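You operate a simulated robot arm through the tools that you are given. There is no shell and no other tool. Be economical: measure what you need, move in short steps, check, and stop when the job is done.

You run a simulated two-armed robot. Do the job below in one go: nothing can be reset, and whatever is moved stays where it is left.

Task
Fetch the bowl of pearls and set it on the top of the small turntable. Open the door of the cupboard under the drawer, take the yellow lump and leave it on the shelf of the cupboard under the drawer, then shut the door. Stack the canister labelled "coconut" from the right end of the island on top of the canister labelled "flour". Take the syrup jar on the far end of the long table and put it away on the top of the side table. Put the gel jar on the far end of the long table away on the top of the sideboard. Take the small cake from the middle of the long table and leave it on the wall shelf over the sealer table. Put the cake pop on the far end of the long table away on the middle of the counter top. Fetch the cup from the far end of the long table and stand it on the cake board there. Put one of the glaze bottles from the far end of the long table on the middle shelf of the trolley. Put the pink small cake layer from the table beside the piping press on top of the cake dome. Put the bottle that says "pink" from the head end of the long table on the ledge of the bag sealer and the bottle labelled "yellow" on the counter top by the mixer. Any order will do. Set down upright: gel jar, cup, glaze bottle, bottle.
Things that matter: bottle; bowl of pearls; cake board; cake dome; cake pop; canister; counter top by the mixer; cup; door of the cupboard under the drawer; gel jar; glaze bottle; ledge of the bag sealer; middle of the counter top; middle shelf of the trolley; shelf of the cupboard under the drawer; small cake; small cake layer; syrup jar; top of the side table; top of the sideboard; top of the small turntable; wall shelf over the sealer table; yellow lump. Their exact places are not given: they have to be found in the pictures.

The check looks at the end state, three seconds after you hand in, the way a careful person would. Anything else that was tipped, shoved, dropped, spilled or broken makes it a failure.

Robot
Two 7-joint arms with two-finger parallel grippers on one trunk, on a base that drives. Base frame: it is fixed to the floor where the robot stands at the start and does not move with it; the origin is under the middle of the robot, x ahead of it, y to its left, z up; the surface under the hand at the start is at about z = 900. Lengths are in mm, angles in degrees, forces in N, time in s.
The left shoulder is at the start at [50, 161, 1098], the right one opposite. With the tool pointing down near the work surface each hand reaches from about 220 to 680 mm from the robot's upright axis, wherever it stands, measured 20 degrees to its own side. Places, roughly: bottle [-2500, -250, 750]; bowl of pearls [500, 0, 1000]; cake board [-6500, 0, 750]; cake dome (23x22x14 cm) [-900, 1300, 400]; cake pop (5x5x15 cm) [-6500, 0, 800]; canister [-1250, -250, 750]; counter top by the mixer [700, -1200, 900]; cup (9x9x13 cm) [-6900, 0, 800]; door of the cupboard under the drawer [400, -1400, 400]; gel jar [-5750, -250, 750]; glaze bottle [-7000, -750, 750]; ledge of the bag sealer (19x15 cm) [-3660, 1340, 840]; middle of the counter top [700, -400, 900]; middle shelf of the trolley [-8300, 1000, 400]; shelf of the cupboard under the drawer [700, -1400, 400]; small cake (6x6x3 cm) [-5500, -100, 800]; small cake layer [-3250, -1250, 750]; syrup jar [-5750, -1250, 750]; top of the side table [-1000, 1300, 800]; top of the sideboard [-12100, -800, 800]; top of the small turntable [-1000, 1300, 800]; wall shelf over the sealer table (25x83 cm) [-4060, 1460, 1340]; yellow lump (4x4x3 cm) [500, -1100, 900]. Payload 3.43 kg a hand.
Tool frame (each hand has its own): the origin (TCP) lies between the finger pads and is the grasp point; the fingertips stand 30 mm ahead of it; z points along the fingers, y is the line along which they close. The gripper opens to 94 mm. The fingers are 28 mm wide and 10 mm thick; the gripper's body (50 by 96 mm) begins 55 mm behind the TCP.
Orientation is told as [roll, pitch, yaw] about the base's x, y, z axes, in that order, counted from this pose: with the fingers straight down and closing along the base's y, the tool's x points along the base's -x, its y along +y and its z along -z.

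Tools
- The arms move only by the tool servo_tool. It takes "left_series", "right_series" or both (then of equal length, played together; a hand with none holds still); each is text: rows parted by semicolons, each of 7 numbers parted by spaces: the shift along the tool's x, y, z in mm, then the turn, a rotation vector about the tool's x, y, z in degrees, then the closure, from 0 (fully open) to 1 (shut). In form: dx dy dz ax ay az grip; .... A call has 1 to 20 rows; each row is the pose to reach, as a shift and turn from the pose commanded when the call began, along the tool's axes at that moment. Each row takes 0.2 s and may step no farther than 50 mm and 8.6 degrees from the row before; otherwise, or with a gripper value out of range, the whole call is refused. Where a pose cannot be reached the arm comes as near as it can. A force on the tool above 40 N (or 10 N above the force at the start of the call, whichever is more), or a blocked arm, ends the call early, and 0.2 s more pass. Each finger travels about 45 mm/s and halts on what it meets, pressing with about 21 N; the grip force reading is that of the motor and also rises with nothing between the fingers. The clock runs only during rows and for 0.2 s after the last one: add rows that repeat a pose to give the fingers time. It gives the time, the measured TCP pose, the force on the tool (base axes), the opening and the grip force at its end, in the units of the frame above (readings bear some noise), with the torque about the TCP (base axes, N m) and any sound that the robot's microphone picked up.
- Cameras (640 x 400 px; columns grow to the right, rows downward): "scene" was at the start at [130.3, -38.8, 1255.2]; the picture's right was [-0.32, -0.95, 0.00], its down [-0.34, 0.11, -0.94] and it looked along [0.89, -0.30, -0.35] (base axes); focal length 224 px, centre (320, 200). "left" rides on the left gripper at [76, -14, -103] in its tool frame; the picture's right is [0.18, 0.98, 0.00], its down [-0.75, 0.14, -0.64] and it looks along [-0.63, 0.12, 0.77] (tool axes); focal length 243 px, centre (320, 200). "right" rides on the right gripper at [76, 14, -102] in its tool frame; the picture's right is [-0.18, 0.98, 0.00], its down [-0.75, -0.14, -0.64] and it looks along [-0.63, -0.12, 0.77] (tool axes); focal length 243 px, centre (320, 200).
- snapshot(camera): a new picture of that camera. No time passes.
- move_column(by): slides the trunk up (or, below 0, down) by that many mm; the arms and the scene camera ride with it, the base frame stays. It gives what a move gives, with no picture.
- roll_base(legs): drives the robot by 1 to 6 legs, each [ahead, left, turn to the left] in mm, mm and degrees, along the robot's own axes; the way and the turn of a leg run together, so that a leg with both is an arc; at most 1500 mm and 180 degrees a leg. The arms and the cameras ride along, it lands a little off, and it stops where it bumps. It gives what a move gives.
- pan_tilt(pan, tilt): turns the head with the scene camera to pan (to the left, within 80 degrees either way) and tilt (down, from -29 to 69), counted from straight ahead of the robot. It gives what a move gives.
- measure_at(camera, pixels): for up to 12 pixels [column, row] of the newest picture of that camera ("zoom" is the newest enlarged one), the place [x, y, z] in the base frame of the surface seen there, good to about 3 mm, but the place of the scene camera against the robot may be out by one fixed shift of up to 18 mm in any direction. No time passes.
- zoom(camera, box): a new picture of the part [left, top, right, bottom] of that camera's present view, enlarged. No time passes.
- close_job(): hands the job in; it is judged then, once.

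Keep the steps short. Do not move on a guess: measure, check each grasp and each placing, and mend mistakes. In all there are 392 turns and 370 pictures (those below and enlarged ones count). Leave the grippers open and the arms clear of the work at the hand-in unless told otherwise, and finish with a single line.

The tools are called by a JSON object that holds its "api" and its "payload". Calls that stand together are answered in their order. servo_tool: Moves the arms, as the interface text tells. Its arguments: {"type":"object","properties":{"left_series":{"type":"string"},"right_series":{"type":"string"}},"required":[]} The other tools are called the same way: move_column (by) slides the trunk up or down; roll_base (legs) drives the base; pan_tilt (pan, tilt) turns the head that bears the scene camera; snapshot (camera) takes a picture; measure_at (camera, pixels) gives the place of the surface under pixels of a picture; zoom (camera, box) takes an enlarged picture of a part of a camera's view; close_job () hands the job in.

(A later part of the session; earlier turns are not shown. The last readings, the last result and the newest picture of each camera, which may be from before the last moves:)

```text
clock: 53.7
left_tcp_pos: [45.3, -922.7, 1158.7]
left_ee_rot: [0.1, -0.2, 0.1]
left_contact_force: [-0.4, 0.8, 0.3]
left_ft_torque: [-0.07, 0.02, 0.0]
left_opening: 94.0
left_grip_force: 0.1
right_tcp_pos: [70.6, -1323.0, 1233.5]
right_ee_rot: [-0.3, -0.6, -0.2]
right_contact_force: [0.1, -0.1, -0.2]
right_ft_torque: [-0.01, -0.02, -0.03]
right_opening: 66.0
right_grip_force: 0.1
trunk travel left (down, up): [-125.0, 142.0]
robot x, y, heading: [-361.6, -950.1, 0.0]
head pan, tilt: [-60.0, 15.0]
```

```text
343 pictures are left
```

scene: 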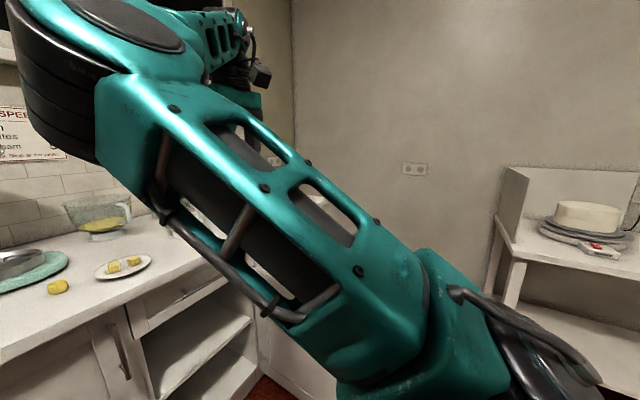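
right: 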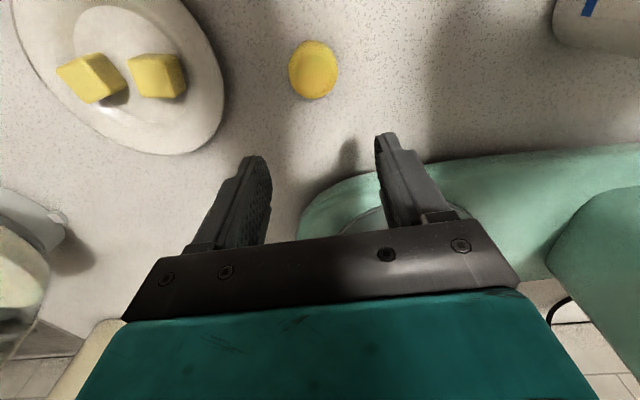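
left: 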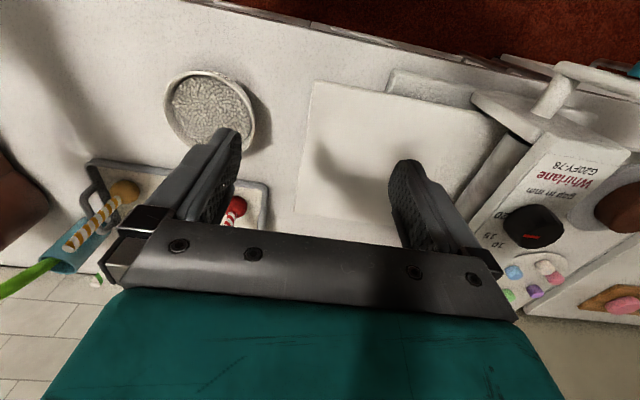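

The elbow is inward. I'll roll the hand so its fingers point left, which should push the wrist and elbow outward, and see whether it recovers.

{"api": "servo_tool", "payload": {"right_series": "0 10 8 -8 0 0 0.3;0 20 16 -16 0 0 0.3;0 30 24 -24 0 0 0.3;0 40 32 -32 0 0 0.3;0 50 40 -40 0 0 0.3;0 60 48 -48 0 0 0.3;0 70 56 -56 0 0 0.3;0 80 64 -64 0 0 0.3;0 90 72 -72 0 0 0.3;0 100 80 -80 0 0 0.3;0 110 80 -88 0 0 0.3;0 110 80 -88 0 0 0.3"}}

{"api": "snapshot", "payload": {"camera": "scene"}}

```text
clock: 56.3
left_tcp_pos: [46.4, -921.2, 1158.8]
left_ee_rot: [-0.1, -0.1, 0.1]
left_contact_force: [-0.1, 0.1, 0.1]
left_ft_torque: [0.0, 0.03, 0.01]
left_opening: 93.9
left_grip_force: 0.0
right_tcp_pos: [37.3, -1215.8, 1145.6]
right_ee_rot: [86.4, -0.7, -2.0]
right_contact_force: [-0.4, 0.2, -0.3]
right_ft_torque: [0.0, -0.01, -0.02]
right_opening: 65.8
right_grip_force: 0.0
right hand out of reach, approached as far as the arm can: row 11, 12
trunk travel left (down, up): [-125.0, 142.0]
robot x, y, heading: [-363.9, -955.1, -0.2]
head pan, tilt: [-60.0, 15.0]
```

```text
342 pictures are left
```

scene: 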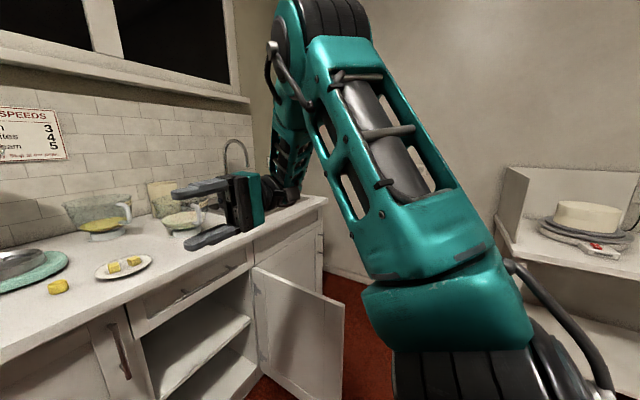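

The elbow has come outward. I'll push it further: hand left and down while rolled, then roll back there.

{"api": "servo_tool", "payload": {"right_series": "0 30 20 0 0 0 0.3;0 60 40 0 0 0 0.3;0 90 60 0 0 0 0.3;0 120 80 0 0 0 0.3;0 150 100 0 0 0 0.3;0 180 110 0 0 0 0.3;-10 190 110 8 0 0 0.3;-20 195 110 16 0 0 0.3;-30 195 100 24 0 0 0.3;-40 195 90 32 0 0 0.3;-40 195 80 40 0 0 0.3;-40 195 70 48 0 0 0.3;-40 195 60 56 0 0 0.3;-40 195 50 64 0 0 0.3;-40 195 40 72 0 0 0.3;-40 195 30 80 0 0 0.3;-40 195 20 87 0 0 0.3;-40 195 20 87 0 0 0.3"}}

{"api": "snapshot", "payload": {"camera": "scene"}}

```text
clock: 60.1
left_tcp_pos: [46.0, -920.5, 1157.9]
left_ee_rot: [0.1, -0.1, 0.1]
left_contact_force: [-0.4, -0.2, 0.8]
left_ft_torque: [-0.02, -0.01, 0.03]
left_opening: 94.1
left_grip_force: 0.0
right_tcp_pos: [69.7, -1192.2, 1321.9]
right_ee_rot: [0.5, -0.7, -0.1]
right_contact_force: [0.6, 1.3, 0.1]
right_ft_torque: [0.02, 0.01, 0.01]
right_opening: 65.7
right_grip_force: 0.0
right hand out of reach, approached as far as the arm can: row 1, 2, 3, 4, 5, 6, 7, 8, 9, 10, 11, 12, 13, 14, 15, 16, 17, 18
trunk travel left (down, up): [-125.0, 142.0]
robot x, y, heading: [-360.1, -948.8, -0.1]
head pan, tilt: [-60.0, 15.0]
```

```text
341 pictures are left
```

scene: 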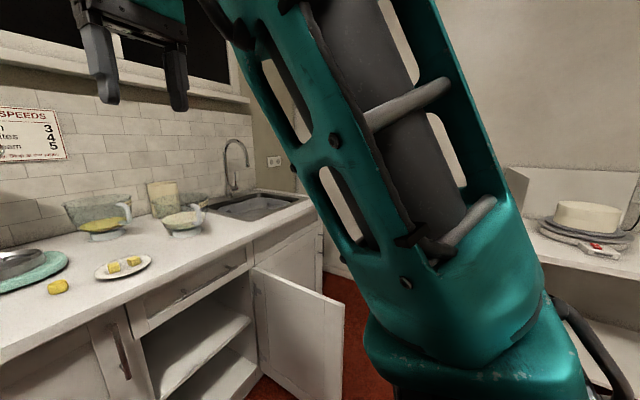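

I mixed up the axes, so the hand went up instead of left, but the elbow looks more upright. I'll test by lowering straight down to z≈1000.

{"api": "servo_tool", "payload": {"right_series": "0 0 45 0 0 0 0.3;0 0 90 0 0 0 0.3;0 0 135 0 0 0 0.3;0 0 180 0 0 0 0.3;0 0 225 0 0 0 0.3;0 0 270 0 0 0 0.3;0 0 315 0 0 0 0.3;0 0 340 0 0 0 0.3"}}

{"api": "snapshot", "payload": {"camera": "scene"}}

```text
clock: 61.9
left_tcp_pos: [46.6, -921.2, 1158.8]
left_ee_rot: [0.0, -0.1, 0.1]
left_contact_force: [0.1, -0.6, -0.7]
left_ft_torque: [0.02, -0.02, 0.06]
left_opening: 93.9
left_grip_force: 0.0
right_tcp_pos: [90.3, -1227.8, 986.1]
right_ee_rot: [1.3, -1.0, -0.4]
right_contact_force: [-0.6, 0.2, -1.1]
right_ft_torque: [0.02, -0.01, -0.01]
right_opening: 65.8
right_grip_force: 0.1
right hand out of reach, approached as far as the arm can: row 4, 5, 6, 7, 8
trunk travel left (down, up): [-125.0, 142.0]
robot x, y, heading: [-364.3, -953.4, 0.2]
head pan, tilt: [-60.0, 15.0]
```

```text
340 pictures are left
```

scene: 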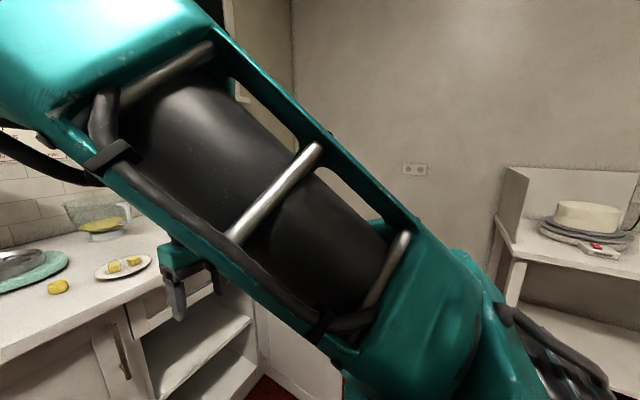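

I'll do the loop properly. The left hand moves out of the way to the left. The right hand rolls, moves left while rolled, and rolls back there.

{"api": "servo_tool", "payload": {"right_series": "2 4 -15 -8 0 0 0.3;4 8 -30 -16 0 0 0.3;6 12 -45 -24 0 0 0.3;8 16 -60 -32 0 0 0.3;10 20 -75 -40 0 0 0.3;12 24 -90 -48 0 0 0.3;14 28 -105 -56 0 0 0.3;16 32 -120 -64 0 0 0.3;18 36 -135 -72 0 0 0.3;20 40 -150 -80 0 0 0.3;20 40 -160 -88 0 0 0.3;20 65 -150 -88 0 0 0.3;20 90 -135 -88 0 0 0.3;20 115 -120 -88 0 0 0.3;20 140 -105 -88 0 0 0.3;20 165 -90 -88 0 0 0.3;20 190 -75 -88 0 0 0.3;20 215 -60 -88 0 0 0.3;20 240 -45 -88 0 0 0.3;20 265 -30 -88 0 0 0.3", "left_series": "0 25 0 0 0 0 0;0 50 0 0 0 0 0;0 75 0 0 0 0 0;0 100 0 0 0 0 0;0 125 0 0 0 0 0;0 150 0 0 0 0 0;0 175 0 0 0 0 0;0 200 0 0 0 0 0;0 225 0 0 0 0 0;0 250 0 0 0 0 0;0 250 0 0 0 0 0;0 250 0 0 0 0 0;0 250 0 0 0 0 0;0 250 0 0 0 0 0;0 250 0 0 0 0 0;0 250 0 0 0 0 0;0 250 0 0 0 0 0;0 250 0 0 0 0 0;0 250 0 0 0 0 0;0 250 0 0 0 0 0"}}

{"api": "snapshot", "payload": {"camera": "scene"}}

```text
clock: 66.1
left_tcp_pos: [44.6, -670.3, 1158.6]
left_ee_rot: [0.0, -0.1, 0.1]
left_contact_force: [0.7, 1.2, -0.3]
left_ft_torque: [0.04, 0.02, 0.02]
left_opening: 94.3
left_grip_force: 0.1
right_tcp_pos: [162.5, -999.4, 1030.0]
right_ee_rot: [88.7, -0.8, -0.2]
right_contact_force: [0.3, -0.3, 0.4]
right_ft_torque: [-0.03, -0.01, 0.01]
right_opening: 65.9
right_grip_force: 0.1
right hand out of reach, approached as far as the arm can: row 11, 12, 13, 14, 15, 16, 17, 18, 19, 20
trunk travel left (down, up): [-125.0, 142.0]
robot x, y, heading: [-361.3, -954.2, -0.0]
head pan, tilt: [-60.0, 15.0]
```

```text
339 pictures are left
```

scene: 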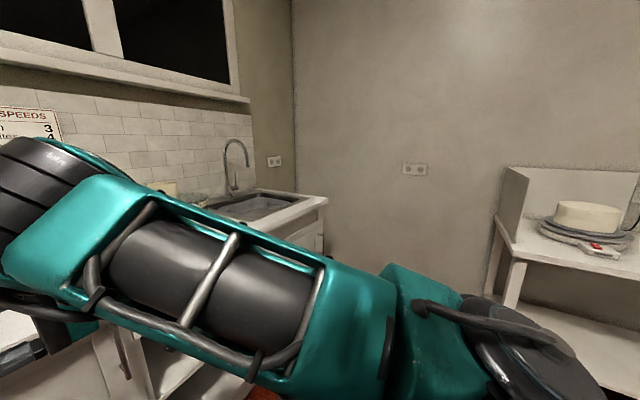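

The elbow went low and left. I'll look at the left arm, which is in its normal posture, as a mirror reference.

{"api": "pan_tilt", "payload": {"pan": 60, "tilt": 15}}

{"api": "snapshot", "payload": {"camera": "scene"}}

```text
clock: 68.1
left_tcp_pos: [45.3, -673.5, 1158.8]
left_ee_rot: [0.0, -0.1, 0.1]
left_contact_force: [-0.1, 0.2, -0.1]
left_ft_torque: [0.0, -0.01, 0.01]
left_opening: 94.0
left_grip_force: 0.1
right_tcp_pos: [162.5, -999.4, 1029.4]
right_ee_rot: [88.5, -0.7, -0.2]
right_contact_force: [0.5, -0.3, -0.2]
right_ft_torque: [-0.03, -0.03, -0.01]
right_opening: 65.6
right_grip_force: 0.0
trunk travel left (down, up): [-125.0, 142.0]
robot x, y, heading: [-362.8, -951.8, 0.1]
head pan, tilt: [60.0, 15.0]
```

```text
338 pictures are left
```

scene: 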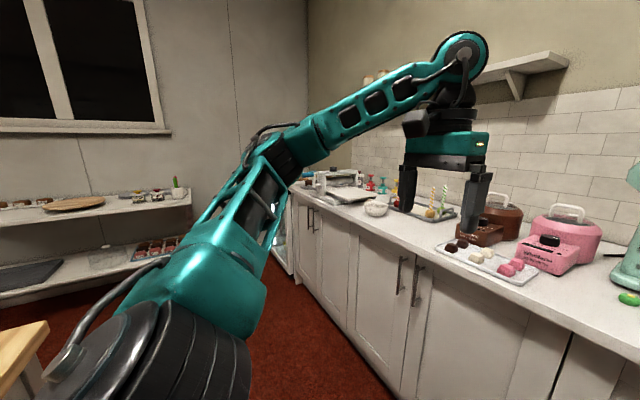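

The normal posture has the elbow outward. My plan is to bring the hand low and close pointing forward, yaw it to the right there (this swings the elbow outward), then tip it down and yaw back up high. First step: roll the hand back to pointing down at mid-range.

{"api": "servo_tool", "payload": {"right_series": "11.4 2 -23 8 0 0 0.5;22.8 4 -46 16 0 0 0.5;34 6 -69 24 0 0 0.5;45.6 8 -92 32 0 0 0.5;57 10 -115 40 0 0 0.5;68 12 -138 48 0 0 0.5;80 14 -161 56 0 0 0.5;91 16 -184 64 0 0 0.5;103 18 -207 72 0 0 0.5;114 20 -230 80 0 0 0.5;125 20 -253 88 0 0 0.5"}}

{"api": "pan_tilt", "payload": {"pan": -40, "tilt": 30}}

{"api": "snapshot", "payload": {"camera": "scene"}}

```text
clock: 70.5
left_tcp_pos: [44.3, -670.7, 1159.5]
left_ee_rot: [0.1, -0.1, 0.1]
left_contact_force: [-0.2, -1.4, -0.2]
left_ft_torque: [-0.01, -0.04, 0.0]
left_opening: 94.0
left_grip_force: 0.1
right_tcp_pos: [38.5, -1252.2, 1054.2]
right_ee_rot: [0.5, -0.8, -0.1]
right_contact_force: [-0.3, 0.5, 0.1]
right_ft_torque: [-0.02, -0.04, -0.04]
right_opening: 47.2
right_grip_force: 0.0
trunk travel left (down, up): [-125.0, 142.0]
robot x, y, heading: [-362.9, -952.3, 0.1]
head pan, tilt: [60.0, 15.0]
```

```text
clock: 72.2
left_tcp_pos: [45.6, -672.0, 1158.5]
left_ee_rot: [0.0, -0.1, 0.0]
left_contact_force: [-0.9, 0.0, 0.0]
left_ft_torque: [0.03, 0.02, 0.01]
left_opening: 94.0
left_grip_force: 0.0
right_tcp_pos: [40.3, -1251.6, 1054.7]
right_ee_rot: [0.7, -0.7, -0.1]
right_contact_force: [-0.5, 1.2, 0.6]
right_ft_torque: [0.0, -0.02, -0.02]
right_opening: 47.1
right_grip_force: 0.1
trunk travel left (down, up): [-125.0, 142.0]
robot x, y, heading: [-367.4, -953.2, -0.1]
head pan, tilt: [-40.0, 30.0]
```

```text
337 pictures are left
```

scene: 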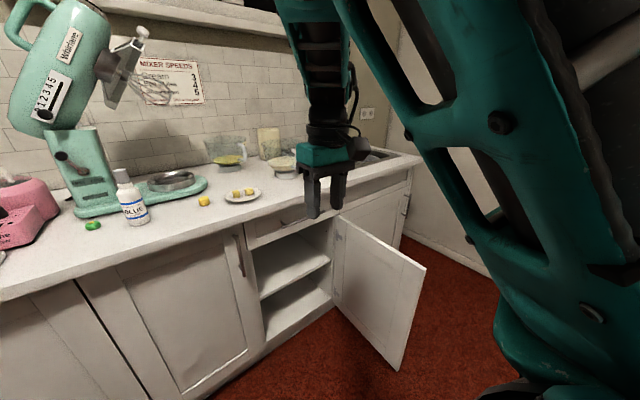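

The elbow is now upright instead of inward, so that loop helps. I'll repeat it once.

{"api": "servo_tool", "payload": {"right_series": "2 4 -10 -8 0 0 0.3;4 8 -20 -16 0 0 0.3;6 12 -30 -24 0 0 0.3;8 16 -40 -32 0 0 0.3;10 20 -50 -40 0 0 0.3;12 24 -60 -48 0 0 0.3;14 28 -70 -56 0 0 0.3;16 32 -80 -64 0 0 0.3;18 36 -90 -72 0 0 0.3;20 40 -90 -80 0 0 0.3;20 40 -90 -88 0 0 0.3;20 65 -80 -88 0 0 0.3;20 90 -65 -88 0 0 0.3;20 115 -50 -88 0 0 0.3;20 140 -35 -88 0 0 0.3;20 165 -20 -88 0 0 0.3;20 190 -5 -88 0 0 0.3;20 215 10 -88 0 0 0.3;20 240 25 -88 0 0 0.3"}}

{"api": "snapshot", "payload": {"camera": "scene"}}

```text
clock: 76.2
left_tcp_pos: [44.2, -672.2, 1159.4]
left_ee_rot: [-0.1, -0.1, 0.2]
left_contact_force: [-0.5, -0.4, 0.4]
left_ft_torque: [0.0, 0.01, -0.01]
left_opening: 94.0
left_grip_force: 0.1
right_tcp_pos: [-39.6, -1136.5, 1059.7]
right_ee_rot: [88.4, -0.8, -0.2]
right_contact_force: [0.3, 0.1, -0.3]
right_ft_torque: [0.03, -0.01, 0.0]
right_opening: 65.9
right_grip_force: 0.2
right hand out of reach, approached as far as the arm can: row 11, 12, 13, 14, 15, 16, 17, 18, 19
trunk travel left (down, up): [-125.0, 142.0]
robot x, y, heading: [-362.4, -950.9, -0.0]
head pan, tilt: [-40.0, 30.0]
```

```text
336 pictures are left
```

scene: 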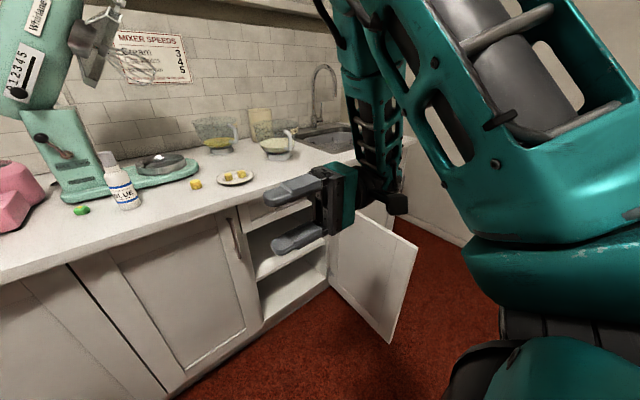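

Now I'll roll back to pointing down at the normal place.

{"api": "servo_tool", "payload": {"right_series": "-9 5 -12 8 0 0 0.3;-18 10 -24 16 0 0 0.3;-27 15 -36 24 0 0 0.3;-36 20 -48 32 0 0 0.3;-45 25 -60 40 0 0 0.3;-54 30 -72 48 0 0 0.3;-63 35 -84 56 0 0 0.3;-72 40 -96 64 0 0 0.3;-81 45 -108 72 0 0 0.3;-90 50 -120 80 0 0 0.3;-97 50 -135 88 0 0 0.3;-97 50 -135 88 0 0 0.3"}}

{"api": "snapshot", "payload": {"camera": "scene"}}

```text
clock: 78.8
left_tcp_pos: [45.4, -671.4, 1158.8]
left_ee_rot: [-0.1, -0.2, 0.0]
left_contact_force: [0.0, -0.2, -0.1]
left_ft_torque: [0.02, 0.02, -0.03]
left_opening: 94.2
left_grip_force: 0.2
right_tcp_pos: [60.1, -1268.6, 1118.8]
right_ee_rot: [0.5, -0.7, 0.0]
right_contact_force: [0.4, -0.4, 0.3]
right_ft_torque: [-0.01, 0.02, 0.0]
right_opening: 65.9
right_grip_force: 0.2
trunk travel left (down, up): [-125.0, 142.0]
robot x, y, heading: [-363.4, -947.9, -0.3]
head pan, tilt: [-40.0, 30.0]
```

```text
335 pictures are left
```

scene: 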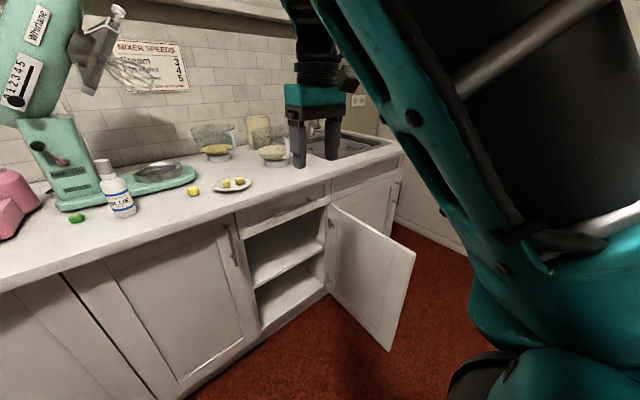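

The elbow is upright, so the arm is better. Next is the second part of the plan: lower the hand while pitching to point forward.

{"api": "servo_tool", "payload": {"right_series": "7.75 -1 30.75 0 -7.5 0 0.3;15.5 -2 61.5 0 -15 0 0.3;23 -3 92 0 -22.5 0 0.3;31 -4 123 0 -30 0 0.3;39 -5 154 0 -37.5 0 0.3;46.5 -6 184 0 -45 0 0.3;54 -7 215 0 -52.5 0 0.3;62 -8 246 0 -60 0 0.3;70 -9 277 0 -67.5 0 0.3;77.5 -10 307 0 -75 0 0.3;85 -11 338 0 -82.5 0 0.3;93 -12 369 0 -90 0 0.3;93 -12 369 0 -90 0 0.3"}}

{"api": "snapshot", "payload": {"camera": "scene"}}

```text
clock: 81.7
left_tcp_pos: [44.6, -669.7, 1159.0]
left_ee_rot: [0.0, -0.1, 0.1]
left_contact_force: [0.3, 0.4, -0.5]
left_ft_torque: [-0.01, -0.01, 0.0]
left_opening: 94.0
left_grip_force: 0.1
right_tcp_pos: [-22.4, -1287.7, 743.9]
right_ee_rot: [152.0, -89.0, -152.5]
right_contact_force: [0.3, -0.2, 0.2]
right_ft_torque: [0.05, -0.03, -0.01]
right_opening: 65.9
right_grip_force: 0.1
right hand out of reach, approached as far as the arm can: row 6, 7, 8, 10, 11, 12, 13
trunk travel left (down, up): [-125.0, 142.0]
robot x, y, heading: [-363.6, -955.6, 0.1]
head pan, tilt: [-40.0, 30.0]
```

```text
334 pictures are left
```

scene: 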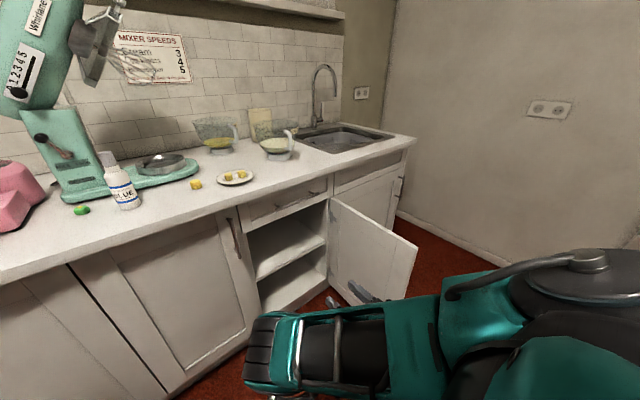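

The elbow is in front, low. Now I'll yaw the hand to the right to swing the elbow outward.

{"api": "servo_tool", "payload": {"right_series": "0 -12 -5 8 0 0 0.3;0 -24 -10 16 0 0 0.3;0 -36 -15 24 0 0 0.3;0 -48 -20 32 0 0 0.3;0 -60 -25 40 0 0 0.3;0 -72 -30 48 0 0 0.3;0 -84 -35 56 0 0 0.3;0 -96 -40 64 0 0 0.3;0 -108 -45 72 0 0 0.3;0 -120 -50 80 0 0 0.3"}}

{"api": "snapshot", "payload": {"camera": "scene"}}

```text
clock: 83.8
left_tcp_pos: [45.3, -670.4, 1157.6]
left_ee_rot: [0.1, -0.1, 0.0]
left_contact_force: [0.8, 0.3, -0.3]
left_ft_torque: [0.0, -0.02, 0.02]
left_opening: 94.1
left_grip_force: 0.1
right_tcp_pos: [-71.7, -1413.1, 735.9]
right_ee_rot: [50.2, -88.9, -130.6]
right_contact_force: [0.3, 0.2, 0.4]
right_ft_torque: [0.0, -0.03, -0.01]
right_opening: 65.6
right_grip_force: 0.0
right hand out of reach, approached as far as the arm can: row 4, 5, 6, 7, 8, 9, 10
trunk travel left (down, up): [-125.0, 142.0]
robot x, y, heading: [-363.4, -954.0, -0.1]
head pan, tilt: [-40.0, 30.0]
```

```text
333 pictures are left
```

scene: 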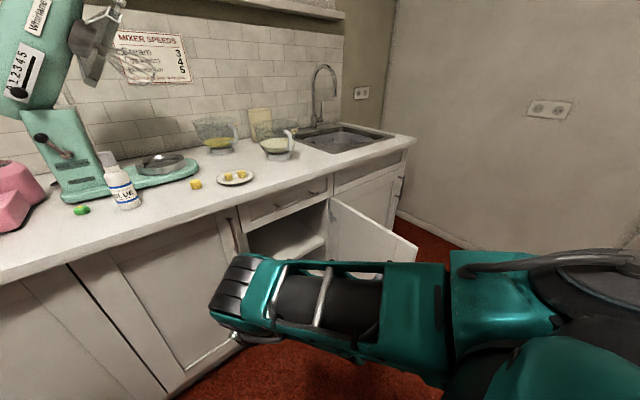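

The yaw didn't help. Another way: with the arm stretched straight ahead, twisting the hand shares the twist with the upper-arm joint, and twisting back with the arm bent doesn't. I'll turn to face along the free aisle (+y) and set up the stretch.

{"api": "roll_base", "payload": {"legs": [[60, 0, 0], [0, 0, 90]]}}

{"api": "pan_tilt", "payload": {"pan": -30, "tilt": 15}}

{"api": "snapshot", "payload": {"camera": "scene"}}

```text
clock: 88.6
left_tcp_pos: [-585.3, -545.5, 1157.3]
left_ee_rot: [0.0, -0.1, 90.0]
left_contact_force: [-0.1, 0.0, -0.4]
left_ft_torque: [-0.02, -0.02, 0.02]
left_opening: 93.7
left_grip_force: 0.0
right_tcp_pos: [156.7, -660.6, 736.9]
right_ee_rot: [54.7, -89.0, -44.8]
right_contact_force: [0.3, 0.0, 0.8]
right_ft_torque: [-0.03, 0.03, -0.03]
right_opening: 65.6
right_grip_force: 0.0
trunk travel left (down, up): [-125.0, 142.0]
robot x, y, heading: [-304.8, -949.5, 90.0]
head pan, tilt: [-40.0, 30.0]
```

```text
clock: 89.4
left_tcp_pos: [-584.9, -545.3, 1158.3]
left_ee_rot: [0.0, -0.2, 90.1]
left_contact_force: [-0.2, 0.1, -0.1]
left_ft_torque: [0.0, -0.02, -0.01]
left_opening: 93.8
left_grip_force: 0.0
right_tcp_pos: [156.3, -661.5, 737.2]
right_ee_rot: [54.2, -89.1, -44.4]
right_contact_force: [-0.2, 0.1, -0.8]
right_ft_torque: [0.01, 0.04, -0.02]
right_opening: 65.9
right_grip_force: 0.1
trunk travel left (down, up): [-125.0, 142.0]
robot x, y, heading: [-302.0, -953.3, 90.5]
head pan, tilt: [-30.0, 15.0]
```

```text
332 pictures are left
```

scene: 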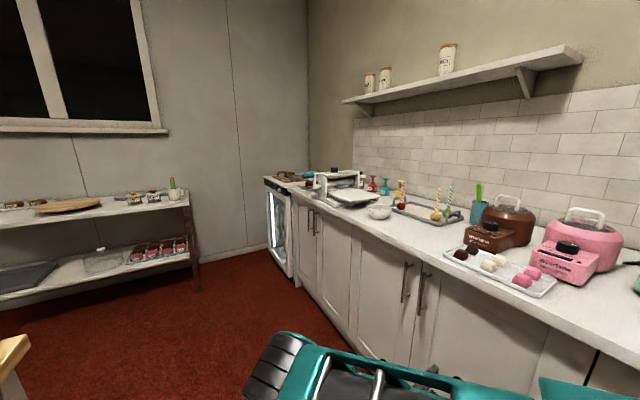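

I'll stretch the right arm straight forward (base +Y) at shoulder height, with the hand pointing forward.

{"api": "servo_tool", "payload": {"right_series": "-18 28 -10 -4 0 0 0.5;-36 55 -21 -8 0 0 0.5;-54 83 -31 -12 0 0 0.5;-73 111 -41 -16 0 0 0.5;-91 138 -52 -20 0 0 0.5;-109 166 -62 -24 0 0 0.5;-127 194 -72 -28 0 0 0.5;-145 221 -83 -32 0 0 0.5;-163 249 -93 -36 0 0 0.5;-181 276 -103 -40 0 0 0.5;-200 304 -114 -44 0 0 0.5;-218 332 -124 -48 0 0 0.5;-236 359 -135 -52 0 0 0.5;-254 387 -145 -56 0 0 0.5;-272 415 -155 -60 0 0 0.5;-290 442 -166 -64 0 0 0.5;-309 470 -176 -68 0 0 0.5;-327 498 -186 -72 0 0 0.5;-345 525 -197 -76 0 0 0.5;-363 553 -207 -80 0 0 0.5"}}

{"api": "snapshot", "payload": {"camera": "scene"}}

```text
clock: 93.6
left_tcp_pos: [-584.6, -545.2, 1158.6]
left_ee_rot: [0.1, 0.0, 90.1]
left_contact_force: [0.0, 0.3, 0.7]
left_ft_torque: [0.0, 0.03, 0.02]
left_opening: 94.1
left_grip_force: 0.1
right_tcp_pos: [-138.2, -154.3, 1109.8]
right_ee_rot: [130.8, -89.1, -40.8]
right_contact_force: [0.1, 0.3, 0.9]
right_ft_torque: [0.0, 0.0, -0.04]
right_opening: 47.2
right_grip_force: 0.1
right hand out of reach, approached as far as the arm can: row 1, 2, 3, 4, 5, 6, 7, 8, 9, 10, 11, 12, 13, 14, 15, 16, 17, 18, 19
trunk travel left (down, up): [-125.0, 142.0]
robot x, y, heading: [-304.6, -954.0, 89.9]
head pan, tilt: [-30.0, 15.0]
```

```text
331 pictures are left
```

scene: 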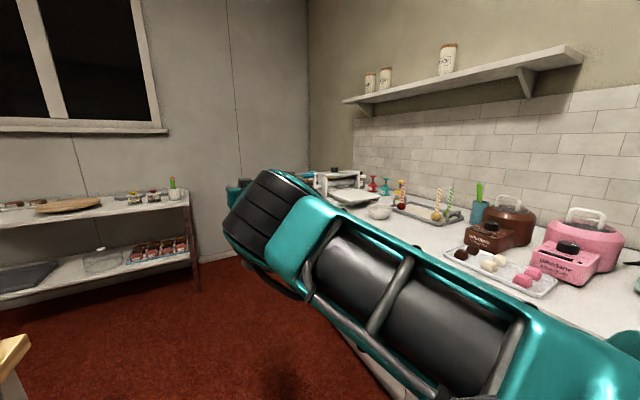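

The hand is at forward 800. I'll stretch to the limit and twist the hand by -168° about its axis.

{"api": "servo_tool", "payload": {"right_series": "0 0 30 0 0 0 0.5;0 0 60 0 0 -8.5 0.5;0 0 80 0 0 -17 0.5;0 0 100 0 0 -25.5 0.5;0 0 110 0 0 -34 0.5;0 0 110 0 0 -42.5 0.5;0 0 110 0 0 -51 0.5;0 0 110 0 0 -59.5 0.5;0 0 110 0 0 -68 0.5;0 0 110 0 0 -76.5 0.5;0 0 110 0 0 -85 0.5;0 0 110 0 0 -93.5 0.5;0 0 110 0 0 -102 0.5;0 0 110 0 0 -110.5 0.5;0 0 110 0 0 -119 0.5;0 0 110 0 0 -127.5 0.5;0 0 110 0 0 -136 0.5;0 0 110 0 0 -144.5 0.5;0 0 110 0 0 -153 0.5;0 0 110 0 0 -161 0.5"}}

{"api": "snapshot", "payload": {"camera": "scene"}}

```text
clock: 97.8
left_tcp_pos: [-584.6, -545.4, 1160.1]
left_ee_rot: [0.1, -0.2, 90.1]
left_contact_force: [0.5, 1.1, -0.7]
left_ft_torque: [-0.03, 0.01, -0.01]
left_opening: 94.2
left_grip_force: 0.0
right_tcp_pos: [-127.4, -116.5, 1100.1]
right_ee_rot: [-90.7, 69.9, 178.6]
right_contact_force: [0.7, 0.1, -0.1]
right_ft_torque: [0.0, 0.03, 0.04]
right_opening: 47.0
right_grip_force: 0.0
right hand out of reach, approached as far as the arm can: row 2, 3, 4, 5, 6, 7, 8, 9, 10, 11, 12, 13, 14, 15, 16, 17, 18, 19, 20
trunk travel left (down, up): [-125.0, 142.0]
robot x, y, heading: [-305.1, -950.7, 90.3]
head pan, tilt: [-30.0, 15.0]
```

```text
330 pictures are left
```

scene: 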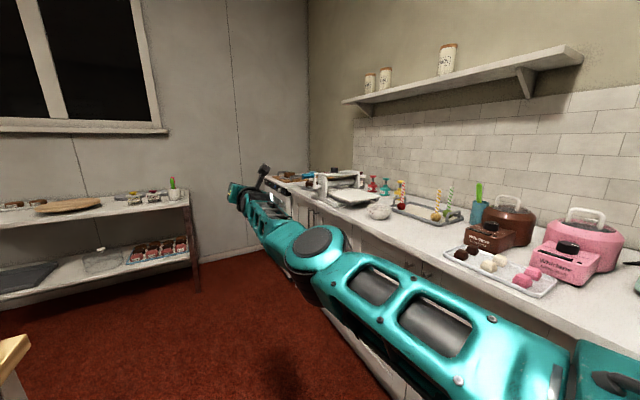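

The twist moved the upper arm. I'll pull back 250 mm to see which way the elbow bends.

{"api": "servo_tool", "payload": {"right_series": "0 0 -40 0 0 0 0.5;0 0 -80 0 0 0 0.5;0 0 -120 0 0 0 0.5;0 0 -160 0 0 0 0.5;0 0 -200 0 0 0 0.5;0 0 -240 0 0 0 0.5;0 0 -280 0 0 0 0.5"}}

{"api": "snapshot", "payload": {"camera": "scene"}}

```text
clock: 99.4
left_tcp_pos: [-584.7, -545.1, 1158.8]
left_ee_rot: [0.0, -0.1, 90.1]
left_contact_force: [-0.3, -0.1, 0.1]
left_ft_torque: [-0.01, -0.02, -0.01]
left_opening: 94.1
left_grip_force: 0.1
right_tcp_pos: [-128.1, -116.1, 1101.3]
right_ee_rot: [-90.8, 69.7, 178.6]
right_contact_force: [0.3, 0.6, -0.3]
right_ft_torque: [-0.04, 0.01, 0.01]
right_opening: 47.1
right_grip_force: 0.0
right hand out of reach, approached as far as the arm can: row 1, 2, 3, 4, 5, 6, 7
trunk travel left (down, up): [-125.0, 142.0]
robot x, y, heading: [-302.7, -950.6, 90.3]
head pan, tilt: [-30.0, 15.0]
```

```text
329 pictures are left
```

scene: 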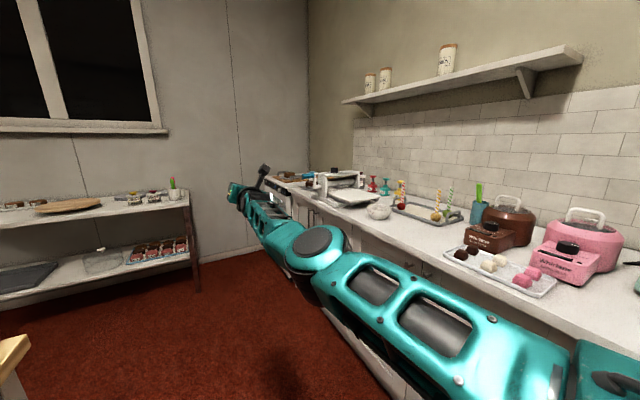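

The arm is stuck straight. I'll try bending with a sideways and downward move plus some back twist.

{"api": "servo_tool", "payload": {"right_series": "-11 18 -15 0 0 5 0.5;-22 37 -30 0 0 10 0.5;-33 55 -50 0 0 15 0.5;-44 73 -75 0 0 20 0.5;-55 92 -100 0 0 25 0.5;-66 110 -130 0 0 30 0.5;-66 110 -170 0 0 35 0.5;-66 110 -210 0 0 40 0.5;-66 110 -250 0 0 45 0.5"}}

{"api": "snapshot", "payload": {"camera": "scene"}}

```text
clock: 101.4
left_tcp_pos: [-584.3, -545.3, 1158.8]
left_ee_rot: [0.0, 0.0, 90.2]
left_contact_force: [-0.4, -0.2, 0.1]
left_ft_torque: [0.0, 0.02, 0.0]
left_opening: 93.7
left_grip_force: 0.1
right_tcp_pos: [-43.5, -365.0, 1002.3]
right_ee_rot: [-90.6, 25.2, 179.6]
right_contact_force: [0.5, 0.3, -0.1]
right_ft_torque: [0.0, 0.02, 0.02]
right_opening: 47.1
right_grip_force: 0.0
right hand out of reach, approached as far as the arm can: row 1
trunk travel left (down, up): [-125.0, 142.0]
robot x, y, heading: [-302.2, -951.5, 90.2]
head pan, tilt: [-30.0, 15.0]
```

```text
328 pictures are left
```

scene: 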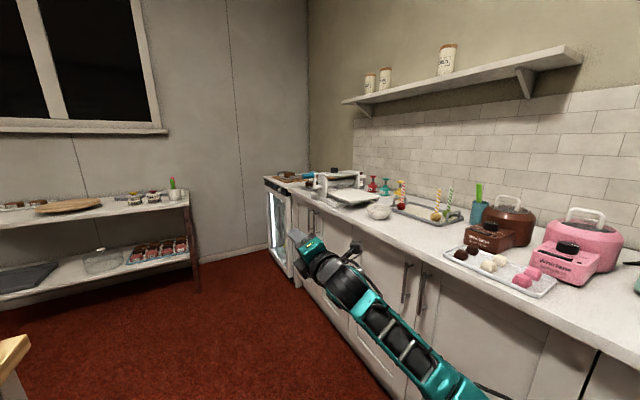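

The elbow is now outward, to the right. I'll twist the hand back the remaining 115° here, with the arm bent.

{"api": "servo_tool", "payload": {"right_series": "0 0 -10 0 0 8.2 0.5;0 0 -20 0 0 16.4 0.5;0 0 -30 0 0 24.6 0.5;0 0 -40 0 0 32.8 0.5;0 0 -50 0 0 41 0.5;0 0 -60 0 0 49.2 0.5;0 0 -70 0 0 57.4 0.5;0 0 -80 0 0 65.6 0.5;0 0 -90 0 0 73.8 0.5;0 0 -100 0 0 82 0.5;0 0 -110 0 0 90.2 0.5;0 0 -120 0 0 98.4 0.5;0 0 -130 0 0 106.6 0.5;0 0 -140 0 0 115 0.5;0 0 -140 0 0 115 0.5"}}

{"api": "snapshot", "payload": {"camera": "scene"}}

```text
clock: 104.6
left_tcp_pos: [-585.2, -546.1, 1159.6]
left_ee_rot: [0.0, 0.0, 90.1]
left_contact_force: [0.2, 0.3, -0.2]
left_ft_torque: [-0.04, 0.0, 0.02]
left_opening: 94.2
left_grip_force: 0.1
right_tcp_pos: [-44.0, -504.4, 1002.8]
right_ee_rot: [-161.7, -89.3, -108.6]
right_contact_force: [-0.6, -0.7, 0.0]
right_ft_torque: [-0.02, -0.01, 0.0]
right_opening: 47.3
right_grip_force: 0.0
trunk travel left (down, up): [-125.0, 142.0]
robot x, y, heading: [-302.8, -952.4, 89.8]
head pan, tilt: [-30.0, 15.0]
```

```text
327 pictures are left
```

scene: 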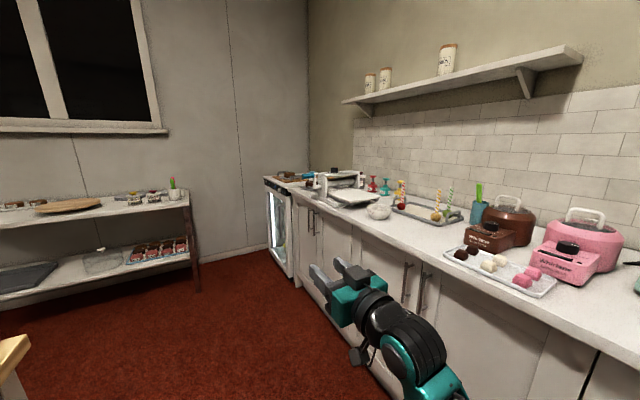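

Recovered. Now I'll pitch the hand back to pointing down, at the starting-like pose.

{"api": "servo_tool", "payload": {"right_series": "-19 -9 -1 0 7.5 0 0.5;-38 -18 -3 0 15 0 0.5;-57 -27 -4 0 22.5 0 0.5;-76 -36 -6 0 30 0 0.5;-95 -45 -7 0 37.5 0 0.5;-114 -53 -8 0 45 0 0.5;-133 -62 -10 0 52.5 0 0.5;-152 -71 -11 0 60 0 0.5;-171 -80 -12 0 67.5 0 0.5;-190 -89 -14 0 75 0 0.5;-209 -98 -15 0 82.5 0 0.5;-228 -107 -17 0 90 0 0.5;-228 -107 -17 0 90 0 0.5"}}

{"api": "snapshot", "payload": {"camera": "scene"}}

```text
clock: 107.4
left_tcp_pos: [-584.0, -545.6, 1159.7]
left_ee_rot: [0.1, 0.0, 90.1]
left_contact_force: [-0.2, -0.3, -0.4]
left_ft_torque: [-0.01, -0.01, -0.01]
left_opening: 94.0
left_grip_force: 0.0
right_tcp_pos: [59.6, -524.2, 1231.0]
right_ee_rot: [-0.2, -0.8, 89.9]
right_contact_force: [-0.3, 0.4, -0.7]
right_ft_torque: [-0.02, -0.04, -0.01]
right_opening: 46.8
right_grip_force: 0.1
right hand out of reach, approached as far as the arm can: row 1, 2
trunk travel left (down, up): [-125.0, 142.0]
robot x, y, heading: [-302.9, -952.3, 90.0]
head pan, tilt: [-30.0, 15.0]
```

```text
326 pictures are left
```

scene: 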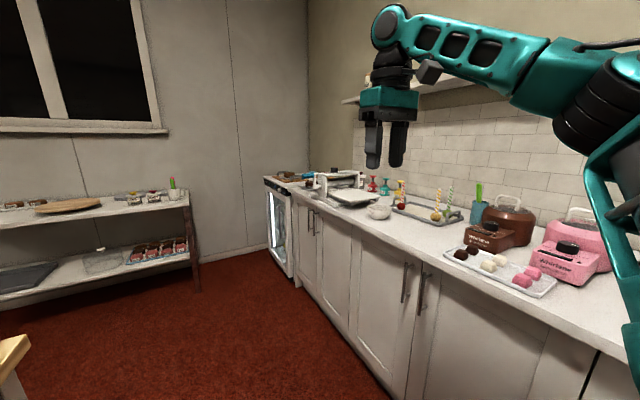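

The right arm is back in its normal posture. I'll turn back, drive up to the lump, and bring the hand over it.

{"api": "roll_base", "payload": {"legs": [[0, 0, -90], [240, 20, 0]]}}

{"api": "servo_tool", "payload": {"right_series": "-23 35 -10 0 0 0 0.3;-45 70 -5 0 0 0 0.3;-68 105 25 0 0 0 0.3;-90 140 55 0 0 0 0.3;-112 160 90 0 0 0 0.3;-135 175 130 0 0 0 0.3;-140 180 170 0 0 0 0.3;-140 180 200 0 0 0 0.3", "left_series": "0 -15 0 0 0 0 0;0 -30 0 0 0 0 0;0 -45 0 0 0 0 0;0 -60 0 0 0 0 0;0 -75 0 0 0 0 0;0 -75 0 0 0 0 0;0 -75 0 0 0 0 0;0 -75 0 0 0 0 0"}}

{"api": "snapshot", "payload": {"camera": "right"}}

```text
clock: 113.0
left_tcp_pos: [341.3, -648.6, 1158.4]
left_ee_rot: [0.0, -0.1, 0.4]
left_contact_force: [0.4, 0.5, -0.5]
left_ft_torque: [0.0, 0.02, 0.02]
left_opening: 94.0
left_grip_force: 0.1
right_tcp_pos: [367.1, -1291.9, 1230.3]
right_ee_rot: [-0.4, -0.7, 0.1]
right_contact_force: [-0.2, 0.2, -1.1]
right_ft_torque: [0.02, -0.02, -0.02]
right_opening: 46.9
right_grip_force: 0.0
trunk travel left (down, up): [-125.0, 142.0]
robot x, y, heading: [-67.0, -928.1, 0.5]
head pan, tilt: [-30.0, 15.0]
```

```text
refused: row 3 steps farther than a row can; nothing moved
```

```text
325 pictures are left
```

right: 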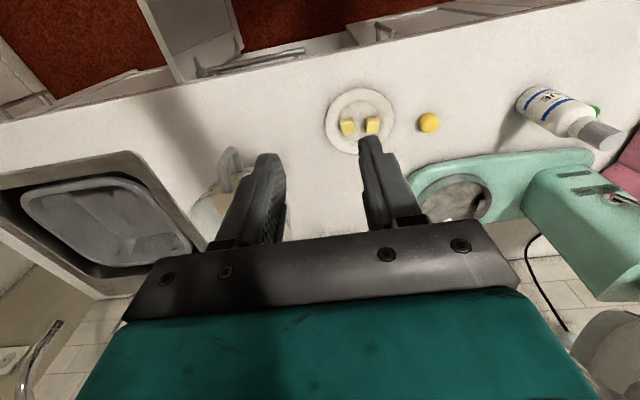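

I'll do that in even steps, ending over the lump at z 1010.

{"api": "servo_tool", "payload": {"right_series": "-18 23 27 0 0 0 0.3;-36 45 55 0 0 0 0.3;-54 68 82 0 0 0 0.3;-72 91 110 0 0 0 0.3;-90 114 137 0 0 0 0.3;-108 136 165 0 0 0 0.3;-126 159 192 0 0 0 0.3;-144 182 220 0 0 0 0.3;-144 182 220 0 0 0 0.3"}}

{"api": "snapshot", "payload": {"camera": "right"}}

```text
clock: 115.0
left_tcp_pos: [341.6, -648.1, 1159.0]
left_ee_rot: [0.0, -0.2, 0.4]
left_contact_force: [-0.5, -1.1, -0.9]
left_ft_torque: [0.05, 0.0, -0.01]
left_opening: 94.0
left_grip_force: 0.1
right_tcp_pos: [511.5, -1111.6, 1010.6]
right_ee_rot: [-0.2, -0.7, 0.1]
right_contact_force: [-1.0, 0.0, 0.0]
right_ft_torque: [-0.02, 0.04, -0.03]
right_opening: 65.6
right_grip_force: 0.1
trunk travel left (down, up): [-125.0, 142.0]
robot x, y, heading: [-66.0, -930.6, 0.3]
head pan, tilt: [-30.0, 15.0]
```

```text
324 pictures are left
```

right: 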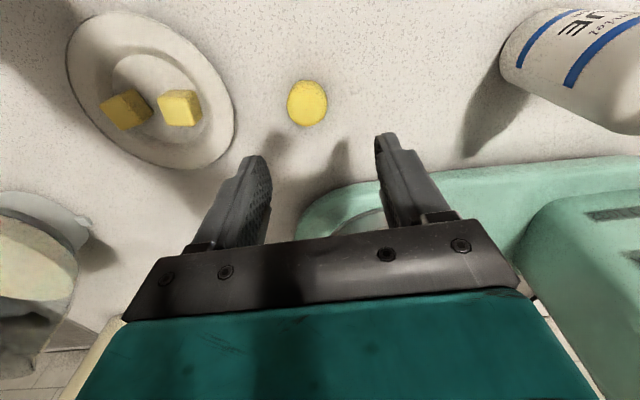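

Everything is reachable. I'll go down 76 mm to z≈934, close, and lift.

{"api": "servo_tool", "payload": {"right_series": "0 0 40 0 0 0 0.3;0 0 76 0 0 0 0.3;0 0 76 0 0 0 0.5;0 0 76 0 0 0 0.8;0 0 76 0 0 0 0.8;0 0 76 0 0 0 0.8;0 0 40 0 0 0 0.8;0 0 -10 0 0 0 0.8;0 0 -60 0 0 0 0.8"}}

{"api": "snapshot", "payload": {"camera": "right"}}

```text
clock: 117.0
left_tcp_pos: [341.2, -647.7, 1158.4]
left_ee_rot: [0.0, -0.1, 0.4]
left_contact_force: [-0.5, -0.2, -0.6]
left_ft_torque: [0.02, 0.0, -0.01]
left_opening: 93.7
left_grip_force: 0.0
right_tcp_pos: [512.0, -1109.3, 1070.2]
right_ee_rot: [-0.3, -0.7, 0.1]
right_contact_force: [-0.6, -0.3, -0.5]
right_ft_torque: [-0.01, -0.01, 0.01]
right_opening: 30.8
right_grip_force: 20.9
trunk travel left (down, up): [-125.0, 142.0]
robot x, y, heading: [-66.3, -931.9, 0.5]
head pan, tilt: [-30.0, 15.0]
```

```text
323 pictures are left
```

right: 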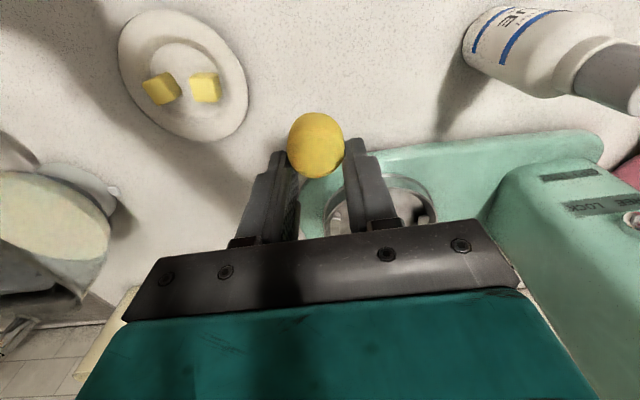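

The lump is held (opening 31). I'll back off, lower the trunk, and bring the hand to z≈520 pitched 45° in front of the open cupboard.

{"api": "roll_base", "payload": {"legs": [[-200, 0, 0]]}}

{"api": "move_column", "payload": {"by": -125}}

{"api": "servo_tool", "payload": {"right_series": "5 -19 35 0 -3.75 0 0.8;10 -38 70 0 -7.5 0 0.8;15 -58 106 0 -11.2 0 0.8;20 -77 141 0 -15 0 0.8;26 -96 177 0 -18.7 0 0.8;31 -115 212 0 -22.5 0 0.8;36 -135 248 0 -26.2 0 0.8;41 -154 283 0 -30 0 0.8;46 -173 318 0 -33.7 0 0.8;51 -192 354 0 -37.5 0 0.8;57 -212 390 0 -41.2 0 0.8;62 -231 420 0 -45 0 0.8;62 -231 420 0 -45 0 0.8"}}

{"api": "pan_tilt", "payload": {"pan": -35, "tilt": 40}}

{"api": "snapshot", "payload": {"camera": "scene"}}

{"api": "snapshot", "payload": {"camera": "right"}}

```text
clock: 118.6
left_tcp_pos: [140.1, -649.6, 1159.0]
left_ee_rot: [-0.1, 0.0, 0.4]
left_contact_force: [-0.1, 0.2, -0.1]
left_ft_torque: [0.02, 0.0, -0.02]
left_opening: 93.9
left_grip_force: 0.0
right_tcp_pos: [310.9, -1110.4, 1071.1]
right_ee_rot: [-0.4, -0.7, 0.1]
right_contact_force: [-0.6, 0.4, 0.0]
right_ft_torque: [0.01, 0.0, 0.03]
right_opening: 30.7
right_grip_force: 20.8
trunk travel left (down, up): [-125.0, 142.0]
robot x, y, heading: [-263.6, -933.9, 0.2]
head pan, tilt: [-30.0, 15.0]
```

```text
clock: 120.2
left_tcp_pos: [140.9, -648.6, 1033.8]
left_ee_rot: [0.0, -0.1, 0.4]
left_contact_force: [0.0, 0.0, -0.1]
left_ft_torque: [0.0, 0.0, -0.01]
left_opening: 94.2
left_grip_force: 0.0
right_tcp_pos: [311.2, -1111.6, 944.8]
right_ee_rot: [-0.3, -0.7, 0.1]
right_contact_force: [0.1, 0.2, -0.3]
right_ft_torque: [0.01, -0.01, 0.01]
right_opening: 30.5
right_grip_force: 21.4
trunk travel left (down, up): [0.0, 267.0]
robot x, y, heading: [-265.9, -935.1, 0.3]
head pan, tilt: [-30.0, 15.0]
```

```text
clock: 123.0
left_tcp_pos: [140.7, -648.8, 1034.0]
left_ee_rot: [0.0, -0.1, 0.4]
left_contact_force: [0.1, -0.1, 0.5]
left_ft_torque: [0.02, -0.01, -0.02]
left_opening: 93.9
left_grip_force: 0.1
right_tcp_pos: [254.5, -1345.4, 525.1]
right_ee_rot: [-0.5, -45.7, 0.5]
right_contact_force: [0.2, -0.4, -0.5]
right_ft_torque: [-0.01, 0.02, 0.01]
right_opening: 30.7
right_grip_force: 21.0
trunk travel left (down, up): [0.0, 267.0]
robot x, y, heading: [-265.3, -933.7, 0.4]
head pan, tilt: [-30.0, 15.0]
```

```text
clock: 123.8
left_tcp_pos: [141.0, -649.6, 1033.8]
left_ee_rot: [0.0, -0.2, 0.4]
left_contact_force: [-0.8, -0.5, -0.4]
left_ft_torque: [0.02, 0.05, -0.01]
left_opening: 94.1
left_grip_force: 0.1
right_tcp_pos: [255.7, -1345.7, 525.7]
right_ee_rot: [-0.4, -45.7, 0.5]
right_contact_force: [-0.3, 0.1, -0.2]
right_ft_torque: [0.02, 0.0, -0.01]
right_opening: 30.6
right_grip_force: 21.1
trunk travel left (down, up): [0.0, 267.0]
robot x, y, heading: [-264.0, -931.0, 0.5]
head pan, tilt: [-35.0, 40.0]
```

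```text
322 pictures are left
```

scene: 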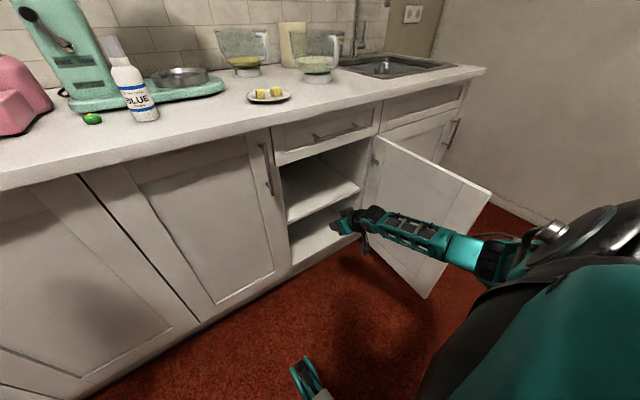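

```text
321 pictures are left
```

right: 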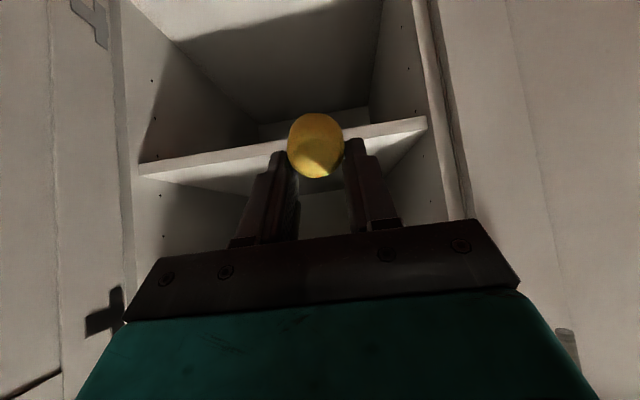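

{"api": "measure_at", "payload": {"camera": "right", "pixels": [[200, 160], [390, 130], [200, 170], [390, 148], [250, 125], [280, 40], [360, 110], [240, 110], [400, 60], [175, 110], [225, 165]]}}

{"api": "measure_at", "payload": {"camera": "scene", "pixels": [[320, 180], [300, 200], [290, 215], [340, 195], [288, 160], [330, 160]]}}

```text
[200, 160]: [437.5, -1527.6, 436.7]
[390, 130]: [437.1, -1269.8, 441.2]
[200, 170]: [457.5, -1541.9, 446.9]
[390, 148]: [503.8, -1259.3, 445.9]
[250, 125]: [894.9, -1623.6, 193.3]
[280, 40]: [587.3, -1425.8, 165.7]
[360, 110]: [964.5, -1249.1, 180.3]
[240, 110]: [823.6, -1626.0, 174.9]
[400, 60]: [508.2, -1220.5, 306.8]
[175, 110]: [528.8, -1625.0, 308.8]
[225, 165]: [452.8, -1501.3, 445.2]
```

```text
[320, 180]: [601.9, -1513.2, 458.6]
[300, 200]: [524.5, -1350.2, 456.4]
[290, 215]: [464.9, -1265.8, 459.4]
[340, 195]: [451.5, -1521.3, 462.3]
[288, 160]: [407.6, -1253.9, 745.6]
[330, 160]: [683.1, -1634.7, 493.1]
```

The shelf top is at z 446 and its front edge at x 437. I'll drive forward 255 mm so the lump is over the shelf.

{"api": "roll_base", "payload": {"legs": [[255, 0, 0]]}}

{"api": "snapshot", "payload": {"camera": "right"}}

```text
clock: 125.7
left_tcp_pos: [394.9, -646.5, 1033.7]
left_ee_rot: [0.0, -0.2, 0.5]
left_contact_force: [0.6, 0.3, -0.1]
left_ft_torque: [0.03, 0.01, -0.01]
left_opening: 94.3
left_grip_force: 0.1
right_tcp_pos: [510.3, -1341.9, 525.2]
right_ee_rot: [-0.4, -45.7, 0.5]
right_contact_force: [-0.4, -0.5, -0.2]
right_ft_torque: [-0.03, 0.0, -0.02]
right_opening: 30.2
right_grip_force: 20.8
trunk travel left (down, up): [0.0, 267.0]
robot x, y, heading: [-11.7, -930.2, 0.4]
head pan, tilt: [-35.0, 40.0]
```

```text
320 pictures are left
```

right: 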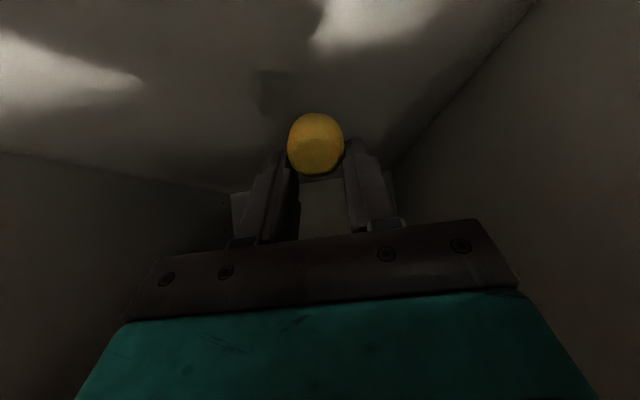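

I'm over the shelf. I'll lower 43 mm straight down, release, and rise again.

{"api": "servo_tool", "payload": {"right_series": "10 0 10 0 0 0 0.8;20 0 20 0 0 0 0.8;31 0 30 0 0 0 0.8;31 0 30 0 0 0 0.8;31 0 30 0 0 0 0.6;31 0 30 0 0 0 0.45;31 0 30 0 0 0 0.45;31 0 30 0 0 0 0.45;15 0 0 0 0 0 0.45;0 0 -20 0 0 0 0.45"}}

{"api": "snapshot", "payload": {"camera": "right"}}

```text
clock: 127.9
left_tcp_pos: [396.4, -647.4, 1035.1]
left_ee_rot: [0.0, -0.1, 0.5]
left_contact_force: [0.2, -0.9, 0.1]
left_ft_torque: [0.01, 0.01, 0.0]
left_opening: 94.1
left_grip_force: 0.1
right_tcp_pos: [495.2, -1342.8, 540.0]
right_ee_rot: [-0.5, -45.6, 0.6]
right_contact_force: [0.3, 1.0, -0.2]
right_ft_torque: [0.01, -0.02, -0.03]
right_opening: 51.5
right_grip_force: 0.0
trunk travel left (down, up): [0.0, 267.0]
robot x, y, heading: [-7.9, -928.2, 0.1]
head pan, tilt: [-35.0, 40.0]
```

```text
319 pictures are left
```

right: 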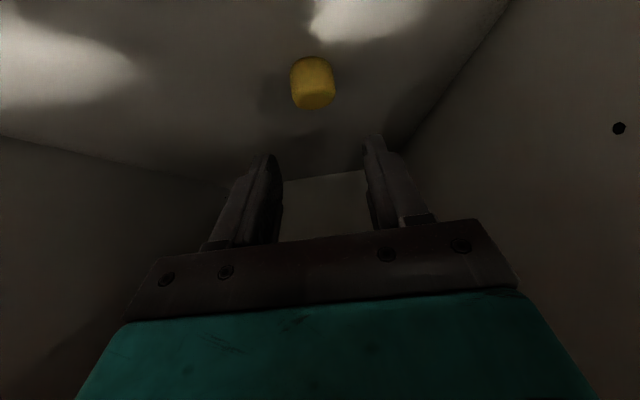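

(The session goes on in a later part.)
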